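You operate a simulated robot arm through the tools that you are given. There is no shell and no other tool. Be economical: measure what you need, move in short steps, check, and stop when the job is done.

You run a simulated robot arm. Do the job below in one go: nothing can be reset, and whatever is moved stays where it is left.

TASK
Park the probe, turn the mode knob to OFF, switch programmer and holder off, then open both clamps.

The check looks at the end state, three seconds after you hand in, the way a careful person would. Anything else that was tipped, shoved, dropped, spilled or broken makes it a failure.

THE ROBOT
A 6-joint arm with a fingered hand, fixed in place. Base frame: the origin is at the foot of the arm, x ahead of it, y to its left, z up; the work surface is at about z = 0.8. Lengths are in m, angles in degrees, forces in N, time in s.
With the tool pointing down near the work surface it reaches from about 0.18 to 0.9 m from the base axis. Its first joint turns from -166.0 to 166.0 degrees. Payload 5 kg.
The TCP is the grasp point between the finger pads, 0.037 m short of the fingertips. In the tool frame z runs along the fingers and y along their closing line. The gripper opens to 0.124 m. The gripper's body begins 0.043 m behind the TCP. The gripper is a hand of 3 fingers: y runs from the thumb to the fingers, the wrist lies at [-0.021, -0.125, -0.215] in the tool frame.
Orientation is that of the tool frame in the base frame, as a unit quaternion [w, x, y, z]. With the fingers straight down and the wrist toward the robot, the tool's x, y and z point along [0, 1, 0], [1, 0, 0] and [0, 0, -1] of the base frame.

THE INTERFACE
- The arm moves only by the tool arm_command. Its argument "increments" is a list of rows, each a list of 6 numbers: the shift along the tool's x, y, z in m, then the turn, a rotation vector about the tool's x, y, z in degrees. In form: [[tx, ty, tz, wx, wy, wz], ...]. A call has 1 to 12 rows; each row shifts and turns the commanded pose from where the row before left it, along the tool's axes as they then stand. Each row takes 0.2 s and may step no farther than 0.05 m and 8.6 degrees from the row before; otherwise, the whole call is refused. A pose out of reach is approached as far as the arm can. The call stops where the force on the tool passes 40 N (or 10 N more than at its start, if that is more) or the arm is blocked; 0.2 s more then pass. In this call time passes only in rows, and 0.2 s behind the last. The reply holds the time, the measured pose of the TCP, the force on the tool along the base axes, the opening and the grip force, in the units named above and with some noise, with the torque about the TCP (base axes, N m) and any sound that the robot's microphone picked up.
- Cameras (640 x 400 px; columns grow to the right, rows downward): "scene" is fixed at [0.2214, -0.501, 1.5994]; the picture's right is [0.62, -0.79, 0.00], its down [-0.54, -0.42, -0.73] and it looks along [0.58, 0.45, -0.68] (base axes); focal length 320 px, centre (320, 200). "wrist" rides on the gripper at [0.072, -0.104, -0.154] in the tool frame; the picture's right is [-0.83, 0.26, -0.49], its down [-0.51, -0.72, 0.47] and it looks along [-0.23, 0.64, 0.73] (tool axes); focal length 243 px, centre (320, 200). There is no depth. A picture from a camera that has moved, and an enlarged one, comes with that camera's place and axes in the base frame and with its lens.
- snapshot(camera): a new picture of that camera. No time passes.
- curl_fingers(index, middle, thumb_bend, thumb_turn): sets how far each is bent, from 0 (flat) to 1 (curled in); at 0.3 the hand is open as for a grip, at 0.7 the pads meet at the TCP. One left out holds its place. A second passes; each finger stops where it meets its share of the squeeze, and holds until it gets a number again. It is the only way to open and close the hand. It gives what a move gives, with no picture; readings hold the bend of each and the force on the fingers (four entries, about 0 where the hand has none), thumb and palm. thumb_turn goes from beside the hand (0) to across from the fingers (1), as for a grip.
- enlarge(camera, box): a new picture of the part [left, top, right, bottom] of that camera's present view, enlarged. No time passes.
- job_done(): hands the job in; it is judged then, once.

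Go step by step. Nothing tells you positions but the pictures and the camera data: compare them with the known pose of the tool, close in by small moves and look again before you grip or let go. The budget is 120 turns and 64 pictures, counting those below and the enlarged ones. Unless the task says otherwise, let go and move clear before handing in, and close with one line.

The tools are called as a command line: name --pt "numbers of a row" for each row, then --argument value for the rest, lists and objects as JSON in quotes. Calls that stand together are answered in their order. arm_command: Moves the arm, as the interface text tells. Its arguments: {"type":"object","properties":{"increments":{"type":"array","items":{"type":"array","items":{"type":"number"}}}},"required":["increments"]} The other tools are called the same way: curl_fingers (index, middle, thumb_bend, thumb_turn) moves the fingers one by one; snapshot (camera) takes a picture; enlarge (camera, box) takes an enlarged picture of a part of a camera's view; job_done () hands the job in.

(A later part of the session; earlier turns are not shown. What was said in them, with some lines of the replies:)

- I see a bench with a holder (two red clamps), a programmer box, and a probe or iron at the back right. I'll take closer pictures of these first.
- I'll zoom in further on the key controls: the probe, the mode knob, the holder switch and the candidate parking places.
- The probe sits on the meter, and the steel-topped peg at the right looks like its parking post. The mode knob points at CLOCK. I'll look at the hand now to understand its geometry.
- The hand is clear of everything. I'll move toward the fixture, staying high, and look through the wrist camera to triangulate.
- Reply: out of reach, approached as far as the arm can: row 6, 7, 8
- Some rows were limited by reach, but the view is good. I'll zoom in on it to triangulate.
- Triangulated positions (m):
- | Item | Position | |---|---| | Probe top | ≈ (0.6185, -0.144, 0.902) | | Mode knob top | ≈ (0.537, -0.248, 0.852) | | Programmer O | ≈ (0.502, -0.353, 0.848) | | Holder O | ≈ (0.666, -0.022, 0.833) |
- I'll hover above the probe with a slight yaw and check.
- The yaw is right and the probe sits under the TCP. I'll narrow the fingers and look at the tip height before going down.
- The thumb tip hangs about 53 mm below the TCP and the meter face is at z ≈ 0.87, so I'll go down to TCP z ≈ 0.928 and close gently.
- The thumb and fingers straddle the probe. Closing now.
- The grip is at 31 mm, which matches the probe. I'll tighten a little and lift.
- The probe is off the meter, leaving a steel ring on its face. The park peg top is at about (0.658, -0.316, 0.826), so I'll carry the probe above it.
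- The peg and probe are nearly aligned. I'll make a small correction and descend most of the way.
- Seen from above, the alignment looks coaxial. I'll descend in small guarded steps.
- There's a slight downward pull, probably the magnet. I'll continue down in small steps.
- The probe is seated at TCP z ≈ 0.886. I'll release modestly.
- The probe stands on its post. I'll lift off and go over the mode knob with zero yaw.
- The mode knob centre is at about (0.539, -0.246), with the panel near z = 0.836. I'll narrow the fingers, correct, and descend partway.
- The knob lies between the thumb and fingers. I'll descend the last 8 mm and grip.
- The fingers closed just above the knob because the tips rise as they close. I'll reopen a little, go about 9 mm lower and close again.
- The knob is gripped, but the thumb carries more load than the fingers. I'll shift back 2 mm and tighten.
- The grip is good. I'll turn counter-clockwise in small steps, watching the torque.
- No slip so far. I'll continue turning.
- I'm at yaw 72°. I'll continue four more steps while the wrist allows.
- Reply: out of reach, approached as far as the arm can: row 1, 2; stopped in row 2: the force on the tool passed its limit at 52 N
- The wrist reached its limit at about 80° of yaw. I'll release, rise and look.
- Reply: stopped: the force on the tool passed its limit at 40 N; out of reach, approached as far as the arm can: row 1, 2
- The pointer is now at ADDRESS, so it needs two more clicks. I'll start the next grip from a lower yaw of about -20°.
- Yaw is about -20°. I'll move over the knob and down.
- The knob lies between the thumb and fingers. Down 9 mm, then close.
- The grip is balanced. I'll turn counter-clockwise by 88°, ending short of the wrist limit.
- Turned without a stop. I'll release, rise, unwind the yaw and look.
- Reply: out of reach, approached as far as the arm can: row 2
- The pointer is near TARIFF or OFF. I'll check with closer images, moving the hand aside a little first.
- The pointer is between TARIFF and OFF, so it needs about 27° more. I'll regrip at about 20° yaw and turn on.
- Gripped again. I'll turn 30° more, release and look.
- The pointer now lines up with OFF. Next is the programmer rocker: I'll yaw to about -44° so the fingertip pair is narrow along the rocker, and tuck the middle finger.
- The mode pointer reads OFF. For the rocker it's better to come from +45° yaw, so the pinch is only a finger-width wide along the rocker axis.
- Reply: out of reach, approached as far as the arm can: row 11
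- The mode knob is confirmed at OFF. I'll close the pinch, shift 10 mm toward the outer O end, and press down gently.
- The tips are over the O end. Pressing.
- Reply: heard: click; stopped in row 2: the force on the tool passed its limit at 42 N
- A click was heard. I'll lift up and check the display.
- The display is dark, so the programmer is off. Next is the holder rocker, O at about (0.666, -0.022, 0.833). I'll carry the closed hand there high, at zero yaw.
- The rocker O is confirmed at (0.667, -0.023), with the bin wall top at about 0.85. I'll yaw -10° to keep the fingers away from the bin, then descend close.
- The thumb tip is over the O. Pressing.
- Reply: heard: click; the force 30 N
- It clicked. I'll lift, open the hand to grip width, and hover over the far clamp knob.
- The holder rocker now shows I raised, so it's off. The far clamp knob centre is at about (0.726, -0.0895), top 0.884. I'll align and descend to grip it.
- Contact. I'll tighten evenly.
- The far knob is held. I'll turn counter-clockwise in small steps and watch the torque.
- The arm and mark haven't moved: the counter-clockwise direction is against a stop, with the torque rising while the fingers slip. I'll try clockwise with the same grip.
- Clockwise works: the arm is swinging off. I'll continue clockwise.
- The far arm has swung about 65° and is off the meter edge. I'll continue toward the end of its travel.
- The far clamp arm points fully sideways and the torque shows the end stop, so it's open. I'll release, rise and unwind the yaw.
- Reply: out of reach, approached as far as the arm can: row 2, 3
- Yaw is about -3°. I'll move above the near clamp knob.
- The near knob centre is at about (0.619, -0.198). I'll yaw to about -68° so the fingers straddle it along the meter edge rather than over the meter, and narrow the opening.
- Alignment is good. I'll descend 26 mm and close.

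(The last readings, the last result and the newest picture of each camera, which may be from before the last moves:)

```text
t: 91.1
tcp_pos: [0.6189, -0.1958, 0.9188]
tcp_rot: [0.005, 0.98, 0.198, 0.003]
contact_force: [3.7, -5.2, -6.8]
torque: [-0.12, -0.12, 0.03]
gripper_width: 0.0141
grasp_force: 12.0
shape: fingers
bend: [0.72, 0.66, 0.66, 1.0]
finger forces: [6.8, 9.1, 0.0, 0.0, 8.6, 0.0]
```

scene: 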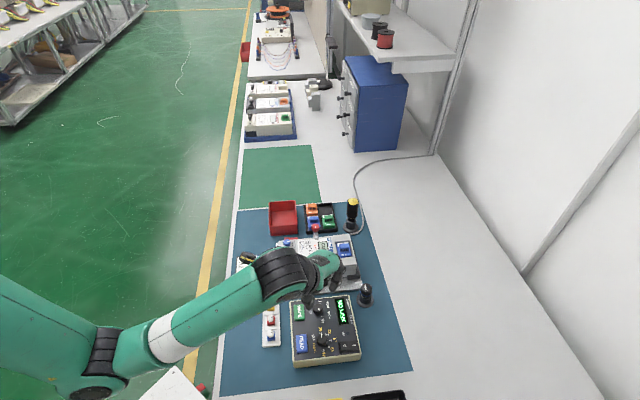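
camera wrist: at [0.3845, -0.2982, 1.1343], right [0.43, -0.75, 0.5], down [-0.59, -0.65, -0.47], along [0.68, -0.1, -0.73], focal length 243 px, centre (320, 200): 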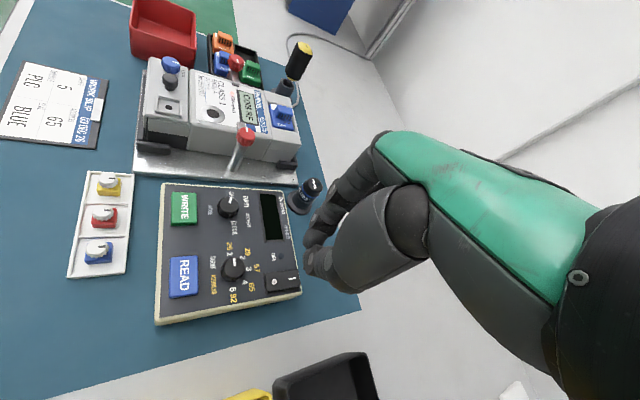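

Gripped. I'll try counter-clockwise first, 24°, and read the torque.

arm_command --pt "0 0 0 0 0 -8" --pt "0 0 0 0 0 -8" --pt "0 0 0 0 0 -8"

```text
t: 91.9
tcp_pos: [0.6196, -0.1954, 0.9195]
tcp_rot: [0.003, 0.917, 0.399, 0.002]
contact_force: [-0.5, 2.5, -5.4]
torque: [0.19, 0.05, -0.04]
gripper_width: 0.0138
grasp_force: 13.0
shape: fingers
bend: [0.72, 0.67, 0.66, 1.0]
finger forces: [5.7, 6.9, 0.0, 0.0, 12.0, 0.0]
```

The torque is low, so it seems to turn freely. I'll continue and look.

arm_command --pt "0 0 0 0 0 -8" --pt "0 0 0 0 0 -8" --pt "0 0 0 0 0 -8"

enlarge --camera "scene" --box '[288, 240, 368, 300]'

```text
t: 92.7
tcp_pos: [0.6175, -0.1965, 0.9191]
tcp_rot: [0.005, 0.815, 0.58, 0.002]
contact_force: [-0.5, 9.2, -1.6]
torque: [0.31, 0.1, -0.03]
gripper_width: 0.0139
grasp_force: 13.4
shape: fingers
bend: [0.72, 0.68, 0.66, 1.0]
finger forces: [7.4, 5.1, 0.0, 0.1, 13.9, 0.0]
```

```text
6.67 times, centred on (328, 270) of scene
camera zoom: at [0.2214, -0.501, 1.5994], right [0.62, -0.79, 0.0], down [-0.54, -0.42, -0.73], along [0.58, 0.45, -0.68], focal length 2135 px, centre (267, -267)
```

zoom: 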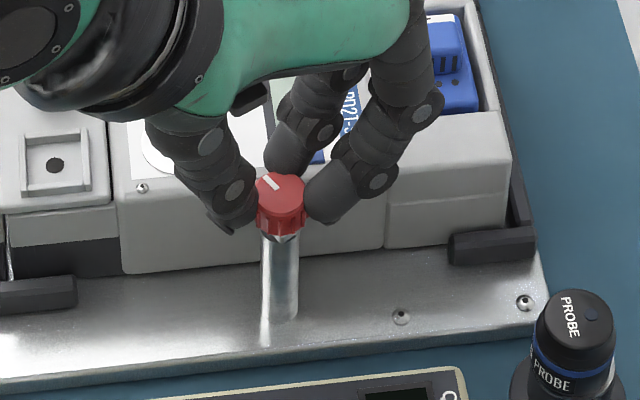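

The mark is turning counter-clockwise, so this clamp opens that way. Continuing.

arm_command --pt "0 0 0 0 0 -8" --pt "0 0 0 0 0 -8" --pt "0 0 0 0 0 -8" --pt "0 0 0 0 0 -8" --pt "0 0 0 0 0 -8"

arm_command --pt "0 0 0 0 0 -8" --pt "0 0 0 0 0 -8"

arm_command --pt "0 0 0 0 0 -8"

```text
t: 93.9
tcp_pos: [0.6173, -0.1971, 0.9193]
tcp_rot: [0.004, 0.566, 0.824, -0.001]
contact_force: [-9.6, 16.8, 1.9]
torque: [0.45, 0.36, -0.07]
gripper_width: 0.0142
grasp_force: 15.3
shape: fingers
bend: [0.72, 0.71, 0.67, 0.99]
finger forces: [11.1, 3.3, 0.0, 0.1, 16.6, 0.1]
```

```text
t: 94.5
tcp_pos: [0.6168, -0.1958, 0.9193]
tcp_rot: [0.004, 0.446, 0.895, -0.001]
contact_force: [-17.0, 20.3, 6.6]
torque: [0.5, 0.58, -0.12]
gripper_width: 0.0151
grasp_force: 16.1
shape: fingers
bend: [0.72, 0.71, 0.67, 0.98]
finger forces: [13.4, 2.2, 0.0, 0.0, 17.9, 0.1]
```

```text
t: 94.9
tcp_pos: [0.6178, -0.1963, 0.919]
tcp_rot: [0.004, 0.384, 0.923, -0.001]
contact_force: [-19.8, 19.2, 5.1]
torque: [0.51, 0.63, -0.08]
gripper_width: 0.0148
grasp_force: 16.7
shape: fingers
bend: [0.72, 0.72, 0.67, 0.97]
finger forces: [13.8, 1.9, 0.0, 0.0, 17.9, 0.1]
```

That's 112° commanded in total. I'll release, rise and inspect.

curl_fingers --index 0.6 --middle 0.6 --thumb_bend 0.6

arm_command --pt "0 0 -0.01 0 0 0" --pt "0 0 -0.03 0 0 0" --pt "0 0 -0.04 0 0 8" --pt "0 0 0 0 0 8" --pt "0 0 0 0 0 8" --pt "0 0 0 0 0 8" --pt "0 0 0 0 0 8"

enlarge --camera "scene" --box '[260, 200, 388, 300]'

```text
t: 95.9
tcp_pos: [0.6186, -0.1966, 0.9191]
tcp_rot: [0.005, 0.383, 0.924, -0.002]
contact_force: [0.4, -0.3, 0.1]
torque: [-0.01, 0.0, -0.01]
gripper_width: 0.0364
grasp_force: 0.2
shape: fingers
bend: [0.6, 0.6, 0.6, 1.0]
finger forces: [0.0, 0.0, 0.0, 0.0, 0.3, 0.1]
```

```text
t: 97.5
tcp_pos: [0.6166, -0.196, 1.0002]
tcp_rot: [0.005, 0.677, 0.736, 0.0]
contact_force: [-0.5, 0.2, -0.2]
torque: [0.03, 0.03, 0.03]
gripper_width: 0.0367
grasp_force: 0.0
shape: fingers
bend: [0.6, 0.6, 0.6, 1.0]
finger forces: [0.0, 0.0, 0.0, 0.0, 0.0, 0.1]
```

```text
4.00 times, centred on (324, 250) of scene
camera zoom: at [0.2214, -0.501, 1.5994], right [0.62, -0.79, 0.0], down [-0.54, -0.42, -0.73], along [0.58, 0.45, -0.68], focal length 1281 px, centre (304, 0)
```

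zoom: 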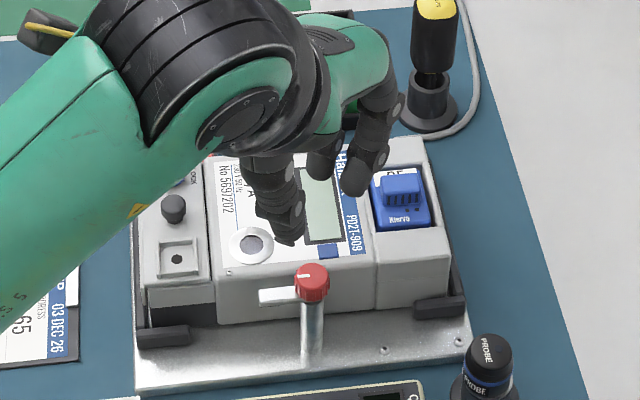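

The near clamp arm now points sideways, so it's open. I'll retreat to a clear pose and take a last look.

arm_command --pt "0 0 -0.045 0 0 0" --pt "0 0 -0.045 0 0 0" --pt "0 0 -0.045 0 0 0" --pt "0.035 0.02 0 0 0 0" --pt "0.035 0.02 0 0 0 0" --pt "0.035 0.02 0 0 0 0" --pt "0.035 0.02 0 0 0 0" --pt "0.035 0.02 0 0 0 0"

enlarge --camera "scene" --box '[220, 190, 420, 380]'

enlarge --camera "scene" --box '[276, 200, 388, 350]'

```text
t: 99.3
tcp_pos: [0.7011, -0.0123, 1.1357]
tcp_rot: [0.005, 0.676, 0.737, 0.001]
contact_force: [0.7, -0.4, 0.1]
torque: [0.02, -0.03, -0.02]
gripper_width: 0.0366
grasp_force: 0.0
shape: fingers
bend: [0.6, 0.6, 0.6, 1.0]
finger forces: [0.0, 0.0, 0.1, 0.0, 0.0, 0.1]
```

```text
2.11 times, centred on (320, 285) of scene
camera zoom: at [0.2214, -0.501, 1.5994], right [0.62, -0.79, 0.0], down [-0.54, -0.42, -0.73], along [0.58, 0.45, -0.68], focal length 674 px, centre (320, 21)
```

zoom: 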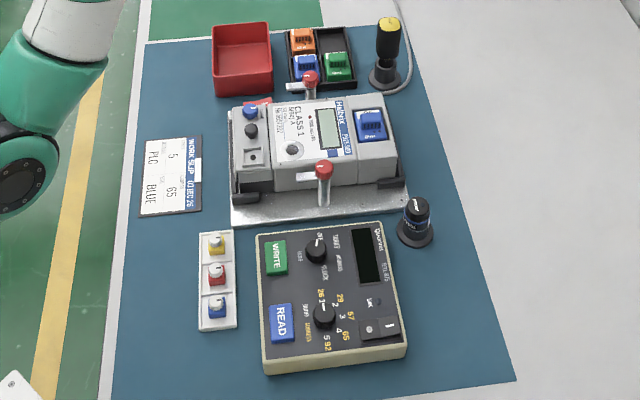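

```text
2.67 times, centred on (332, 275) of scene
camera zoom: at [0.2214, -0.501, 1.5994], right [0.62, -0.79, 0.0], down [-0.54, -0.42, -0.73], along [0.58, 0.45, -0.68], focal length 854 px, centre (288, 0)
```

zoom: 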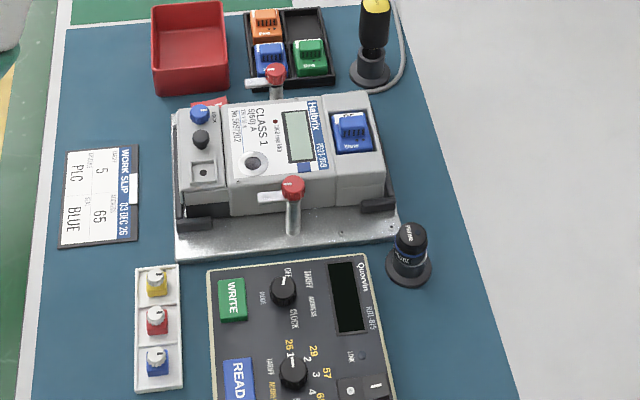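

The probe is parked, the mode knob is at OFF, both switches are off and both clamp arms are swung clear. Nothing else looks disturbed, so I'm handing in.

job_done

```text
The job is handed in.
```

The job is handed in: the probe is on its post, the mode knob is at OFF, the programmer and holder are switched off, both clamps are open, and the arm is clear.
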